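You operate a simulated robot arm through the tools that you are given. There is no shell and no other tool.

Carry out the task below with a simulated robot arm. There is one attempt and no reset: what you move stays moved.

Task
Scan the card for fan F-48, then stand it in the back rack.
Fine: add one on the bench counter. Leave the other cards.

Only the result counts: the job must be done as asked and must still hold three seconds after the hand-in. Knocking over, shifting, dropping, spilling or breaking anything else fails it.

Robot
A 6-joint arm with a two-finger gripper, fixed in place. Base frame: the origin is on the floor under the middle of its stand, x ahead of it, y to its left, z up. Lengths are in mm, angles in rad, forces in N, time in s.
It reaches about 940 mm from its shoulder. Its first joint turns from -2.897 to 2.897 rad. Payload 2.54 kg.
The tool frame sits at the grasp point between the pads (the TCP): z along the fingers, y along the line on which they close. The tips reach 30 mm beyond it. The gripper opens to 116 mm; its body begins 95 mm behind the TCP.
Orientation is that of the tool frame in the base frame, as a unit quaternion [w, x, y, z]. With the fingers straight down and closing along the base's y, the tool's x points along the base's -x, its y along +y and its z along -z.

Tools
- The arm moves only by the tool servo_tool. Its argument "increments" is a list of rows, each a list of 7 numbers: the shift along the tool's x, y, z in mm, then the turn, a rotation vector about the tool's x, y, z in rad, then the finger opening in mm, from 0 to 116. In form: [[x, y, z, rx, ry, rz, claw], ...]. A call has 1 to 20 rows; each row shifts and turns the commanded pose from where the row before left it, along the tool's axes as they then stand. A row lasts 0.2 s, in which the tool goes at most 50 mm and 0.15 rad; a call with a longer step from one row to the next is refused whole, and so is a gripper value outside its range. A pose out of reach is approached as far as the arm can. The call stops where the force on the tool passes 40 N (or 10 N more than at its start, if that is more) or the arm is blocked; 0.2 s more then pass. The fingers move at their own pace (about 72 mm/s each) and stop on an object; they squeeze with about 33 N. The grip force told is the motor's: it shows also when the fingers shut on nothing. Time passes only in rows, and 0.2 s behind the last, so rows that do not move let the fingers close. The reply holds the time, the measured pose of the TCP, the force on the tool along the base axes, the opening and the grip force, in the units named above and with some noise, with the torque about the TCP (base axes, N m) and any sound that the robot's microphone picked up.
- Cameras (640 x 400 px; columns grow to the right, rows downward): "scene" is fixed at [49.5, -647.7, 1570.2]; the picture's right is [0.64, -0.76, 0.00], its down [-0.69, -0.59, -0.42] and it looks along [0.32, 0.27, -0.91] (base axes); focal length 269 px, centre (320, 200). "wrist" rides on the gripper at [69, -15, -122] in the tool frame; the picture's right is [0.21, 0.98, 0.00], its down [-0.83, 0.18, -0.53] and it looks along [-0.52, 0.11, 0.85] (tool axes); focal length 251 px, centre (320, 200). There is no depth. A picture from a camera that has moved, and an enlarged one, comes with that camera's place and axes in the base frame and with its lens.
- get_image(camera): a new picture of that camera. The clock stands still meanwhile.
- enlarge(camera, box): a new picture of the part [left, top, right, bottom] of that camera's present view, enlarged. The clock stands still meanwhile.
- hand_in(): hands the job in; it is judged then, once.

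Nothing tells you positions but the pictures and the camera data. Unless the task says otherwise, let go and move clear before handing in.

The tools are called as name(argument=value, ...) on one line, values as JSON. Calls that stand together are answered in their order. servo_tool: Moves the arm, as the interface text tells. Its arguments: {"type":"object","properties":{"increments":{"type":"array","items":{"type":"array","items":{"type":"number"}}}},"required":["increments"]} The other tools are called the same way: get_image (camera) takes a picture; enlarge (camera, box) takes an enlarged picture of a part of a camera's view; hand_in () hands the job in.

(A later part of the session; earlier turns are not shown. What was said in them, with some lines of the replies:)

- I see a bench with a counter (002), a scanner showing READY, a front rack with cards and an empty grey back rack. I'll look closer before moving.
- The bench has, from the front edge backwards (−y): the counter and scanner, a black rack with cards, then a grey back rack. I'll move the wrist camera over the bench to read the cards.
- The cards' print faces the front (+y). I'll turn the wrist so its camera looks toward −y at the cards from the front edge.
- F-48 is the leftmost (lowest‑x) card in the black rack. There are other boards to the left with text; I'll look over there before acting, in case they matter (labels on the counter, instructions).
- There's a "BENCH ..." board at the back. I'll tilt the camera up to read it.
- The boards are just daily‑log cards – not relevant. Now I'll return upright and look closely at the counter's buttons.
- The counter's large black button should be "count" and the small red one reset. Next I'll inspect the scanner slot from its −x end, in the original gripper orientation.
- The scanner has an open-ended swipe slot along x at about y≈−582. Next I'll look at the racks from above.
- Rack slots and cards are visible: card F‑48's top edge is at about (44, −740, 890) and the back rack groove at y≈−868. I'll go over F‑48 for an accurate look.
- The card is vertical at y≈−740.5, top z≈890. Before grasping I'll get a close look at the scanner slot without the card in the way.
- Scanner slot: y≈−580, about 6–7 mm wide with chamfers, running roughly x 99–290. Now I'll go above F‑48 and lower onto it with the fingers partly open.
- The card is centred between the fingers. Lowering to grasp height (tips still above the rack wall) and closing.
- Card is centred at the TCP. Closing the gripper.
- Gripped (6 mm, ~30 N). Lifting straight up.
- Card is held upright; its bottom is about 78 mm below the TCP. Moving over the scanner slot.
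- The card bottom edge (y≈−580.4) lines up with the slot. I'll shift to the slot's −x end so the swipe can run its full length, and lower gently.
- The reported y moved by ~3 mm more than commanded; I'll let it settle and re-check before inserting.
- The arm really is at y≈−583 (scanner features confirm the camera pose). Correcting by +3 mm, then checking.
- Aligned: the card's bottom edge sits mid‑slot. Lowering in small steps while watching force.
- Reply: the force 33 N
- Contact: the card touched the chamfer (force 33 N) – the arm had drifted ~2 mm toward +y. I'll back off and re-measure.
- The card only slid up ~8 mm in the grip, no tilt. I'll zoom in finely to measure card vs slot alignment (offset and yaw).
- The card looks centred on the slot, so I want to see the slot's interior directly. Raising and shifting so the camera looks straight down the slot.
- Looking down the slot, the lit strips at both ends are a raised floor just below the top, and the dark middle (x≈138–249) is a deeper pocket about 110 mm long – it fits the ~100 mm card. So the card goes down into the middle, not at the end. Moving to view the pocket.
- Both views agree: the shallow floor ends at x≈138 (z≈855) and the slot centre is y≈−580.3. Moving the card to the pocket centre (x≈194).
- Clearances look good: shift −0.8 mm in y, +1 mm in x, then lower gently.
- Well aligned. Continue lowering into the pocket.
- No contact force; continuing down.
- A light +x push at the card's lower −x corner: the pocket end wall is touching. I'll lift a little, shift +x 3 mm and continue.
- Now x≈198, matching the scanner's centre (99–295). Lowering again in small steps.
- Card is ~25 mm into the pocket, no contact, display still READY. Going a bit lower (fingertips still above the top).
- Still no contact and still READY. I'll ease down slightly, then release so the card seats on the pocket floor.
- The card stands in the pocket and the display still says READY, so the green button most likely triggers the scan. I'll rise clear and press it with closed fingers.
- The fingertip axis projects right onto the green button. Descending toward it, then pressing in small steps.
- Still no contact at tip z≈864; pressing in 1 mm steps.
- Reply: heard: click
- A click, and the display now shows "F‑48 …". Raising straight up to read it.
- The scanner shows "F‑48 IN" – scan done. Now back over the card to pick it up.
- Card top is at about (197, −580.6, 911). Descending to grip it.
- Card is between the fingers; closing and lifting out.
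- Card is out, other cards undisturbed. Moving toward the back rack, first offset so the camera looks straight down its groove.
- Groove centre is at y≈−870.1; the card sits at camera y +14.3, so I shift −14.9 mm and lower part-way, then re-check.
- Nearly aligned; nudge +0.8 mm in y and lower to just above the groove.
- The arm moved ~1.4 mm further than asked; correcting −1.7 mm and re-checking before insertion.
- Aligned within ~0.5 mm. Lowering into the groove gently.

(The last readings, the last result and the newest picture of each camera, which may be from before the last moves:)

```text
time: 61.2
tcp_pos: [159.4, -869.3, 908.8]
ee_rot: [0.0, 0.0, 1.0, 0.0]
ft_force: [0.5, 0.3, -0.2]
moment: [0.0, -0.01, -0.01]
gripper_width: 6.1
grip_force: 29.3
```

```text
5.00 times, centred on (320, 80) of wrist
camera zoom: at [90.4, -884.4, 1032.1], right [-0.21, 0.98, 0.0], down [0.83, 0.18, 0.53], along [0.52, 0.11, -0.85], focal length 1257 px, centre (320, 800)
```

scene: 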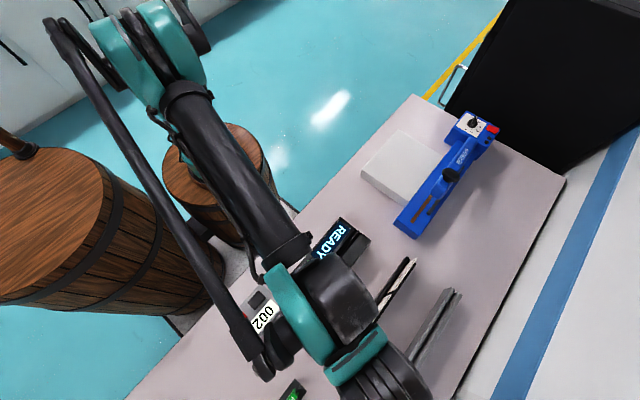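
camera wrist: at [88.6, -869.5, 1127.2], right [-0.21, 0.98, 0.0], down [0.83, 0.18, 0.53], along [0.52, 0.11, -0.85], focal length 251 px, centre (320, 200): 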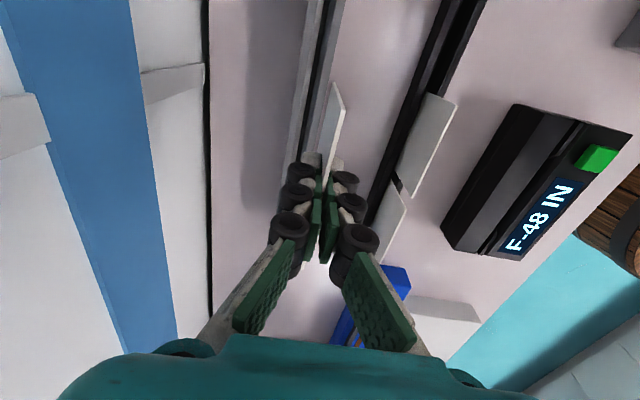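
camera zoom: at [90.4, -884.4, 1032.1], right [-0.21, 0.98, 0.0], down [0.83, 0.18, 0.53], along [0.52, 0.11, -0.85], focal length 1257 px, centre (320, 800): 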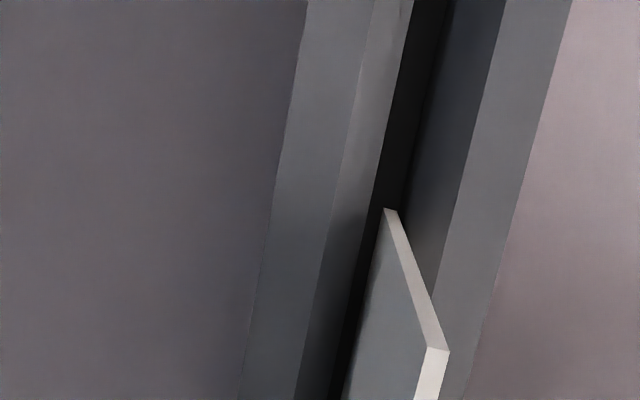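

servo_tool(increments=[[0, 0, 3, 0, 0, 0, 0], [0, 0, 3, 0, 0, 0, 0], [0, 0, 3, 0, 0, 0, 0], [0, 0, 0, 0, 0, 0, 0]])

enlarge(camera="wrist", box=[280, 40, 360, 120])

```text
time: 62.2
tcp_pos: [159.4, -869.6, 901.0]
ee_rot: [-0.001, 0.001, 1.0, 0.0]
ft_force: [0.1, 0.2, -1.2]
moment: [-0.01, 0.01, -0.03]
gripper_width: 5.7
grip_force: 29.6
```

```text
5.00 times, centred on (320, 80) of wrist
camera zoom: at [90.2, -884.5, 1023.1], right [-0.21, 0.98, 0.0], down [0.83, 0.18, 0.53], along [0.52, 0.11, -0.85], focal length 1257 px, centre (320, 800)
```

zoom: 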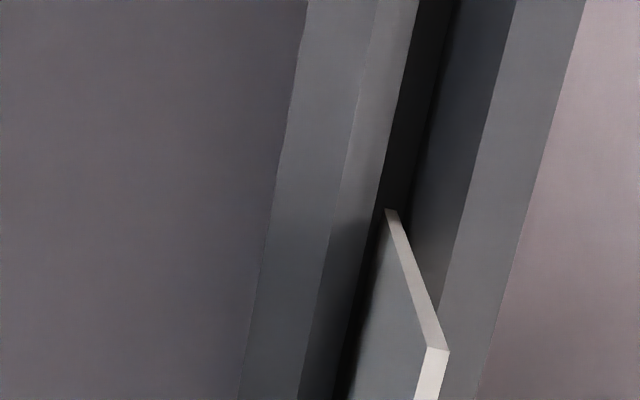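

servo_tool(increments=[[0, 0, 3, 0, 0, 0, 0], [0, 0, 3, 0, 0, 0, 0], [0, 0, 3, 0, 0, 0, 0], [0, 0, 0, 0, 0, 0, 0]])

enlarge(camera="wrist", box=[280, 40, 360, 120])

```text
time: 63.2
tcp_pos: [158.2, -869.4, 892.7]
ee_rot: [0.0, -0.001, 1.0, -0.001]
ft_force: [2.4, -0.7, 32.9]
moment: [-0.07, -0.09, 0.01]
gripper_width: 6.0
grip_force: 29.5
```

```text
5.00 times, centred on (320, 80) of wrist
camera zoom: at [89.1, -883.8, 1015.3], right [-0.21, 0.98, 0.0], down [0.83, 0.18, 0.53], along [0.52, 0.11, -0.85], focal length 1257 px, centre (320, 800)
```

zoom: 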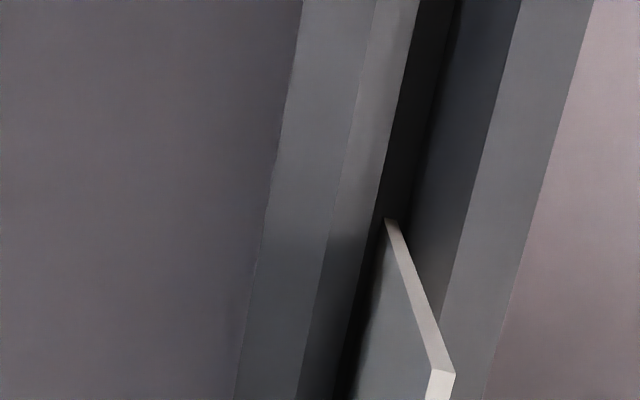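

Firm contact centred along the whole card edge: it's on the groove floor (rack top ≈ z 851, card ~26 mm deep). Easing up 1 mm and releasing.

servo_tool(increments=[[0, 0, -1, 0, 0, 0, 0], [0, 0, 0, 0, 0, 0, 0], [0, 0, 0, 0, 0, 0, 8], [0, 0, 0, 0, 0, 0, 12], [0, 0, 0, 0, 0, 0, 20], [0, 0, 0, 0, 0, 0, 30], [0, 0, 0, 0, 0, 0, 30]])

get_image(camera="wrist")

enlarge(camera="wrist", box=[260, 60, 380, 180])

```text
time: 64.8
tcp_pos: [158.1, -869.5, 892.9]
ee_rot: [0.0, 0.0, 1.0, -0.001]
ft_force: [1.2, -0.2, 0.8]
moment: [0.01, 0.0, 0.03]
gripper_width: 30.3
grip_force: 0.1
```

```text
taken
camera wrist: at [88.9, -884.7, 1015.2], right [-0.21, 0.98, 0.0], down [0.83, 0.18, 0.53], along [0.52, 0.11, -0.85], focal length 251 px, centre (320, 200)
```

wrist: 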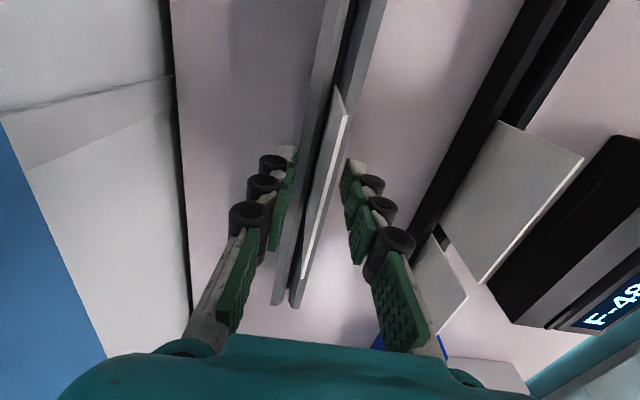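

```text
3.33 times, centred on (320, 120) of wrist
camera zoom: at [88.9, -884.7, 1015.2], right [-0.21, 0.98, 0.0], down [0.83, 0.18, 0.53], along [0.52, 0.11, -0.85], focal length 838 px, centre (320, 467)
```

zoom: 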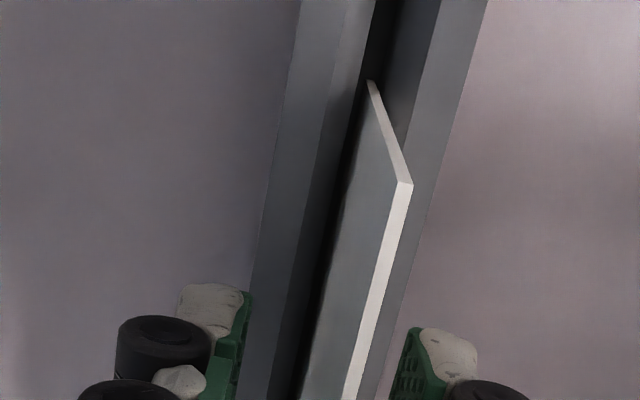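

Card stands in the groove by itself. Opening further and rising straight up.

servo_tool(increments=[[0, 0, 0, 0, 0, 0, 45], [0, 0, 0, 0, 0, 0, 45], [0, 0, -10, 0, 0, 0, 45], [0, 0, -25, 0, 0, 0, 45], [0, 0, -35, 0, 0, 0, 45], [0, 0, -40, 0, 0, 0, 45], [0, 0, 0, 0, 0, 0, 45]])

get_image(camera="wrist")

enlarge(camera="wrist", box=[240, 60, 400, 260])

```text
time: 66.4
tcp_pos: [158.1, -871.1, 1003.4]
ee_rot: [0.0, 0.0, 1.0, 0.0]
ft_force: [0.1, -0.3, 0.2]
moment: [-0.02, -0.02, 0.01]
gripper_width: 44.9
grip_force: 0.1
```

```text
taken
camera wrist: at [90.3, -885.3, 1125.5], right [-0.21, 0.98, 0.0], down [0.83, 0.18, 0.53], along [0.52, 0.11, -0.85], focal length 251 px, centre (320, 200)
```

wrist: 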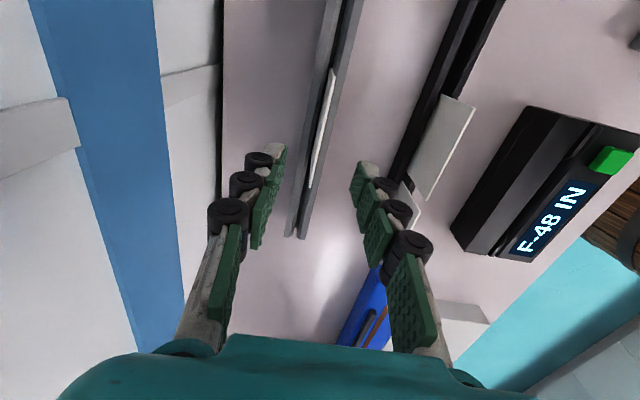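

```text
2.00 times, centred on (320, 160) of wrist
camera zoom: at [90.3, -885.3, 1125.5], right [-0.21, 0.98, 0.0], down [0.83, 0.18, 0.53], along [0.52, 0.11, -0.85], focal length 503 px, centre (320, 280)
```

zoom: 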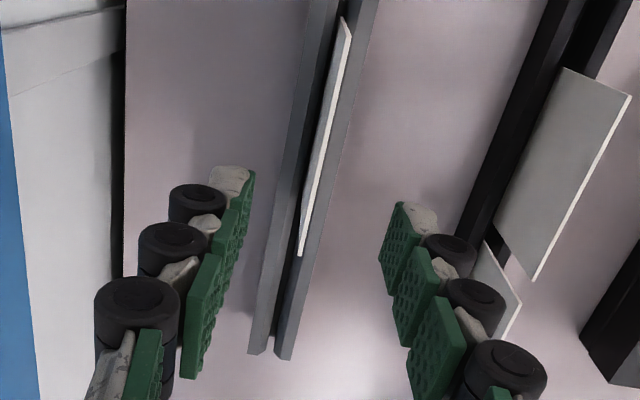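

F‑48 stands in the back rack. Now to the counter's black button.

servo_tool(increments=[[17, 38.2, 0, 0, 0, 0, 45], [17, 38.2, 0, 0, 0, 0, 0], [17, 38.2, 0, 0, 0, 0, 0], [17, 38.2, 0, 0, 0, 0, 0], [17, 38.2, 0, 0, 0, 0, 0], [17, 38.2, 0, 0, 0, 0, 0], [17, 38.2, 0, 0, 0, 0, 0], [17, 38.2, 0, 0, 0, 0, 0], [17, 38.2, 0, 0, 0, 0, 0], [17, 38.2, 0, 0, 0, 0, 0], [0, 0, 25, 0, 0, 0, 0], [0, 0, 0, 0, 0, 0, 0], [0, 0, 0, 0, 0, 0, 0]])

get_image(camera="wrist")

enlarge(camera="wrist", box=[220, 60, 420, 220])

get_image(camera="scene")

```text
time: 69.2
tcp_pos: [-9.6, -486.1, 976.9]
ee_rot: [0.0, 0.001, 1.0, 0.0]
ft_force: [-0.1, 0.2, -0.6]
moment: [0.01, 0.03, -0.05]
gripper_width: 0.0
grip_force: 29.3
```

```text
taken
camera wrist: at [-80.0, -501.7, 1100.1], right [-0.21, 0.98, 0.0], down [0.83, 0.18, 0.53], along [0.52, 0.11, -0.85], focal length 251 px, centre (320, 200)
```

wrist: 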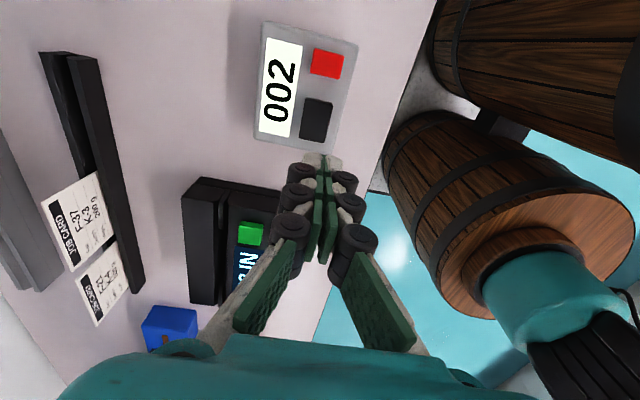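

```text
2.50 times, centred on (320, 140) of wrist
camera zoom: at [-80.0, -501.7, 1100.1], right [-0.21, 0.98, 0.0], down [0.83, 0.18, 0.53], along [0.52, 0.11, -0.85], focal length 629 px, centre (320, 350)
```

zoom: 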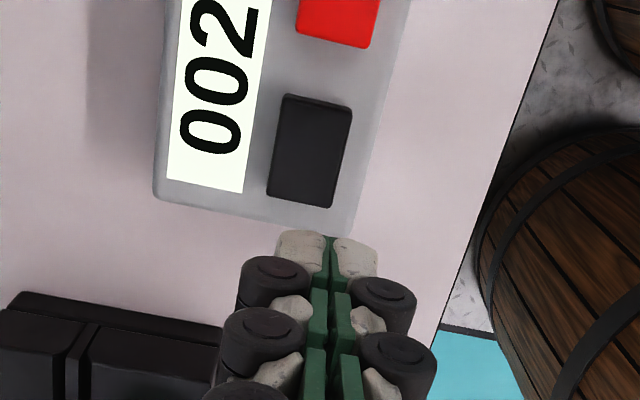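

```text
taken
```

scene: 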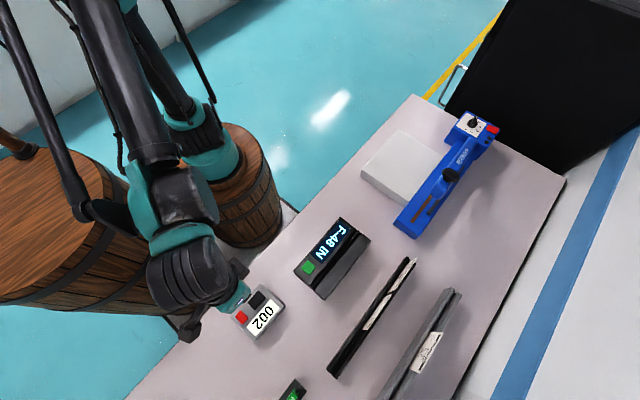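

Black button's centre is about (−12, −492, 835). Aligning over it and descending.

servo_tool(increments=[[1, -5.5, 30, 0, 0, 0, 0], [0, 0, 30, 0, 0, 0, 0], [0, 0, 25, 0, 0, 0, 0], [0, 0, 0, 0, 0, 0, 0], [0, 0, 0, 0, 0, 0, 0]])

enlarge(camera="wrist", box=[220, 60, 420, 220])

enlarge(camera="scene", box=[200, 250, 320, 370])

```text
time: 70.4
tcp_pos: [-12.0, -494.0, 894.0]
ee_rot: [0.0, -0.001, 1.0, 0.0]
ft_force: [-0.3, -0.2, 0.3]
moment: [-0.01, 0.01, -0.02]
gripper_width: 0.0
grip_force: 29.0
```

```text
2.50 times, centred on (320, 140) of wrist
camera zoom: at [-80.9, -508.3, 1016.0], right [-0.21, 0.98, 0.0], down [0.83, 0.18, 0.53], along [0.52, 0.11, -0.85], focal length 629 px, centre (320, 350)
```

zoom: 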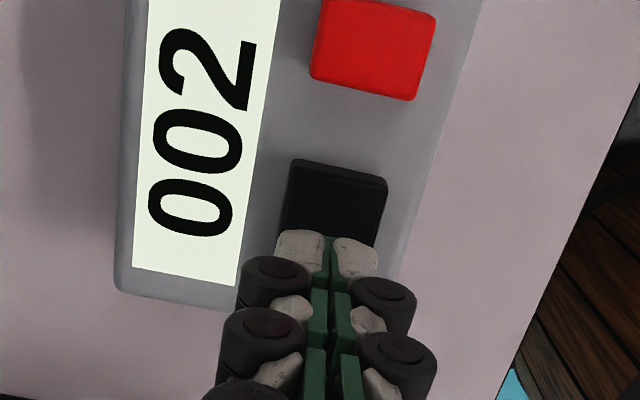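

```text
3.33 times, centred on (260, 310) of scene
camera zoom: at [49.5, -647.7, 1570.2], right [0.64, -0.76, 0.0], down [-0.69, -0.59, -0.42], along [0.32, 0.27, -0.91], focal length 896 px, centre (520, -167)
```

zoom: 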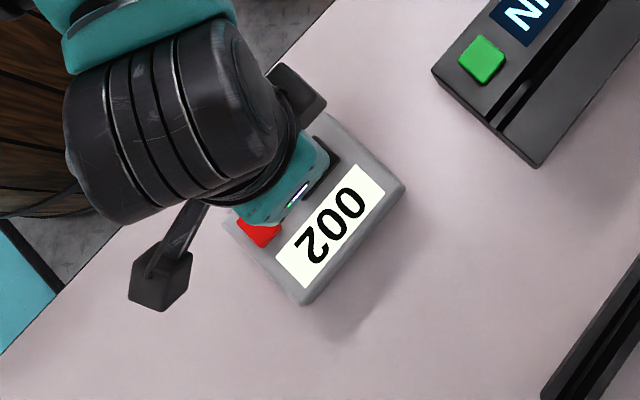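

servo_tool(increments=[[0, 1.5, 8, 0, 0, 0, 0], [0, 0, 8, 0, 0, 0, 0], [0, 0, 5, 0, 0, 0, 0], [0, 0, 0, 0, 0, 0, 0]])

enlarge(camera="wrist", box=[220, 60, 420, 220])

```text
time: 71.4
tcp_pos: [-12.3, -490.7, 871.1]
ee_rot: [0.0, 0.0, 1.0, 0.0]
ft_force: [0.0, -0.3, 1.2]
moment: [0.02, -0.02, 0.0]
gripper_width: 5.7
grip_force: 28.6
```

```text
2.50 times, centred on (320, 140) of wrist
camera zoom: at [-80.8, -506.9, 994.3], right [-0.21, 0.98, 0.0], down [0.83, 0.18, 0.53], along [0.52, 0.11, -0.85], focal length 629 px, centre (320, 350)
```

zoom: 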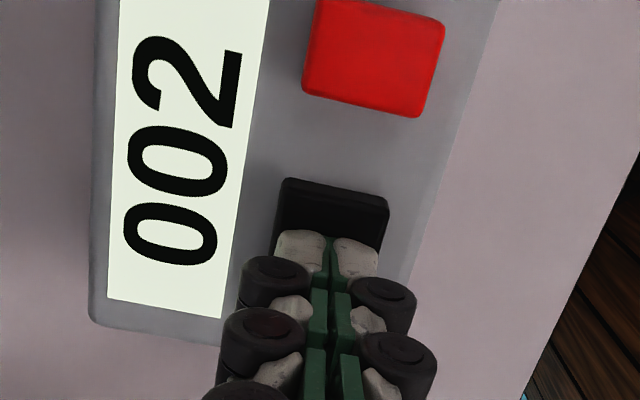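

Light touch beginning. Pressing in 1 mm steps and watching the counter.

servo_tool(increments=[[0, 0, 1, 0, 0, 0, 0], [0, 0, 1, 0, 0, 0, 0], [0, 0, 0, 0, 0, 0, 0]])

enlarge(camera="wrist", box=[220, 60, 420, 220])

```text
time: 72.2
tcp_pos: [-12.0, -491.4, 869.0]
ee_rot: [0.0, 0.0, 1.0, 0.0]
ft_force: [0.6, 0.3, 0.8]
moment: [0.0, -0.06, 0.01]
gripper_width: 6.0
grip_force: 28.7
heard: click
```

```text
2.50 times, centred on (320, 140) of wrist
camera zoom: at [-81.0, -507.2, 992.6], right [-0.21, 0.98, 0.0], down [0.83, 0.18, 0.53], along [0.52, 0.11, -0.85], focal length 629 px, centre (320, 350)
```

zoom: 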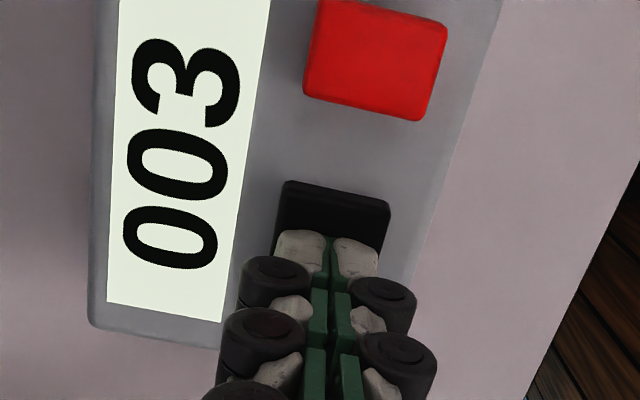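

The counter clicked to 003. Rising straight up and clear, then a final check of everything.

servo_tool(increments=[[0, 0, -10, 0, 0, 0, 0], [0, 0, -40, 0, 0, 0, 0], [0, 0, -45, 0, 0, 0, 0], [0, 0, -45, 0, 0, 0, 0], [0, 40, 0, 0, 0, 0, 0], [0, 40, 0, 0, 0, 0, 0], [0, 40, 0, 0, 0, 0, 0], [0, 0, 0, 0, 0, 0, 0]])

enlarge(camera="scene", box=[220, 200, 480, 400])

get_image(camera="wrist")

enlarge(camera="scene", box=[380, 270, 480, 400])

```text
time: 74.0
tcp_pos: [-13.1, -371.0, 1010.9]
ee_rot: [0.0, 0.001, 1.0, 0.0]
ft_force: [0.1, -0.6, 0.4]
moment: [0.02, 0.04, 0.0]
gripper_width: 0.1
grip_force: 28.5
```

```text
2.00 times, centred on (350, 300) of scene
camera zoom: at [49.5, -647.7, 1570.2], right [0.64, -0.76, 0.0], down [-0.69, -0.59, -0.42], along [0.32, 0.27, -0.91], focal length 538 px, centre (260, 0)
```

zoom: 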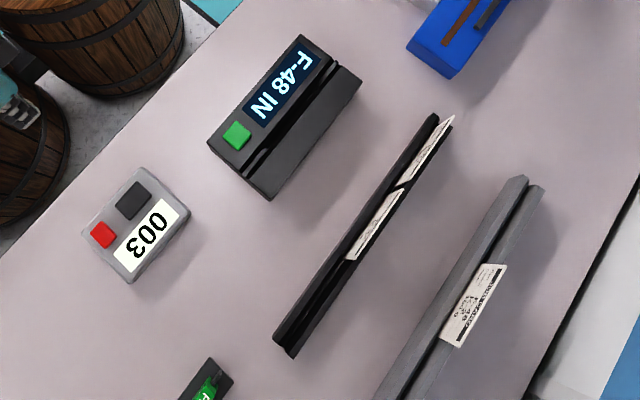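

```text
taken
camera wrist: at [-82.4, -386.0, 1133.9], right [-0.21, 0.98, 0.0], down [0.83, 0.18, 0.53], along [0.52, 0.11, -0.85], focal length 251 px, centre (320, 200)
```

wrist: 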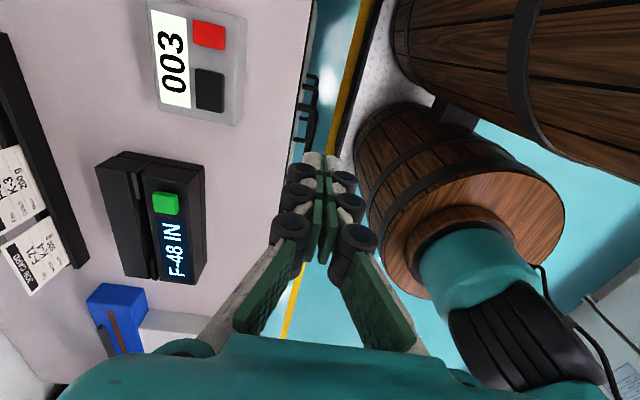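

```text
3.08 times, centred on (430, 335) of scene
camera zoom: at [49.5, -647.7, 1570.2], right [0.64, -0.76, 0.0], down [-0.69, -0.59, -0.42], along [0.32, 0.27, -0.91], focal length 827 px, centre (-18, -215)
```

zoom: 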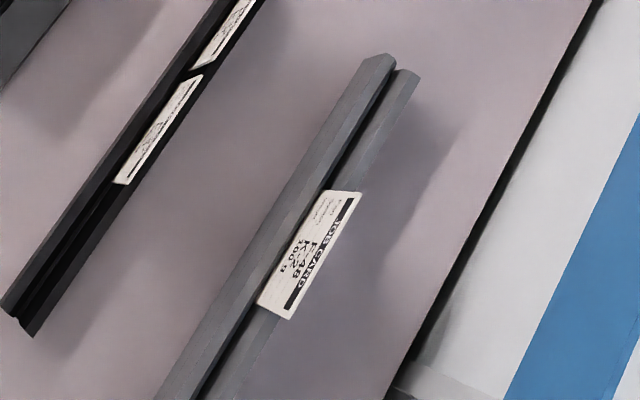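

Everything is in place. The scanner reads "F‑48 IN", and F‑48 stands upright in the back rack. The counter reads 003, the other two cards haven't moved, and the arm is clear, so I'm handing in.

hand_in()

```text
The job is handed in.
```

The job is handed in. F‑48 is scanned and standing in the back rack, and the bench counter has gone up by one.

- **Scan:** I stood the card in the scanner's pocket and pressed the green button once. The display changed from "READY" to "F-48 IN".
- **Back rack:** The card stands upright, about 26 mm down in the groove, with nothing holding it. It was still upright in the last picture before hand-in.
- **Counter:** I pressed the black button once, and it went from 002 to 003. The buttons have no labels, so I took the large black one as "count" and the small red one as reset.
- **Other cards:** F‑37 and F‑21 are still in the front rack, where they were.

On my first try at the scanner I lowered the card at the wrong end of the slot, and it pressed on the scanner's edge with about 33 N. The card slid up about 8 mm in the grip. I saw no damage, and the scanner stayed in place.
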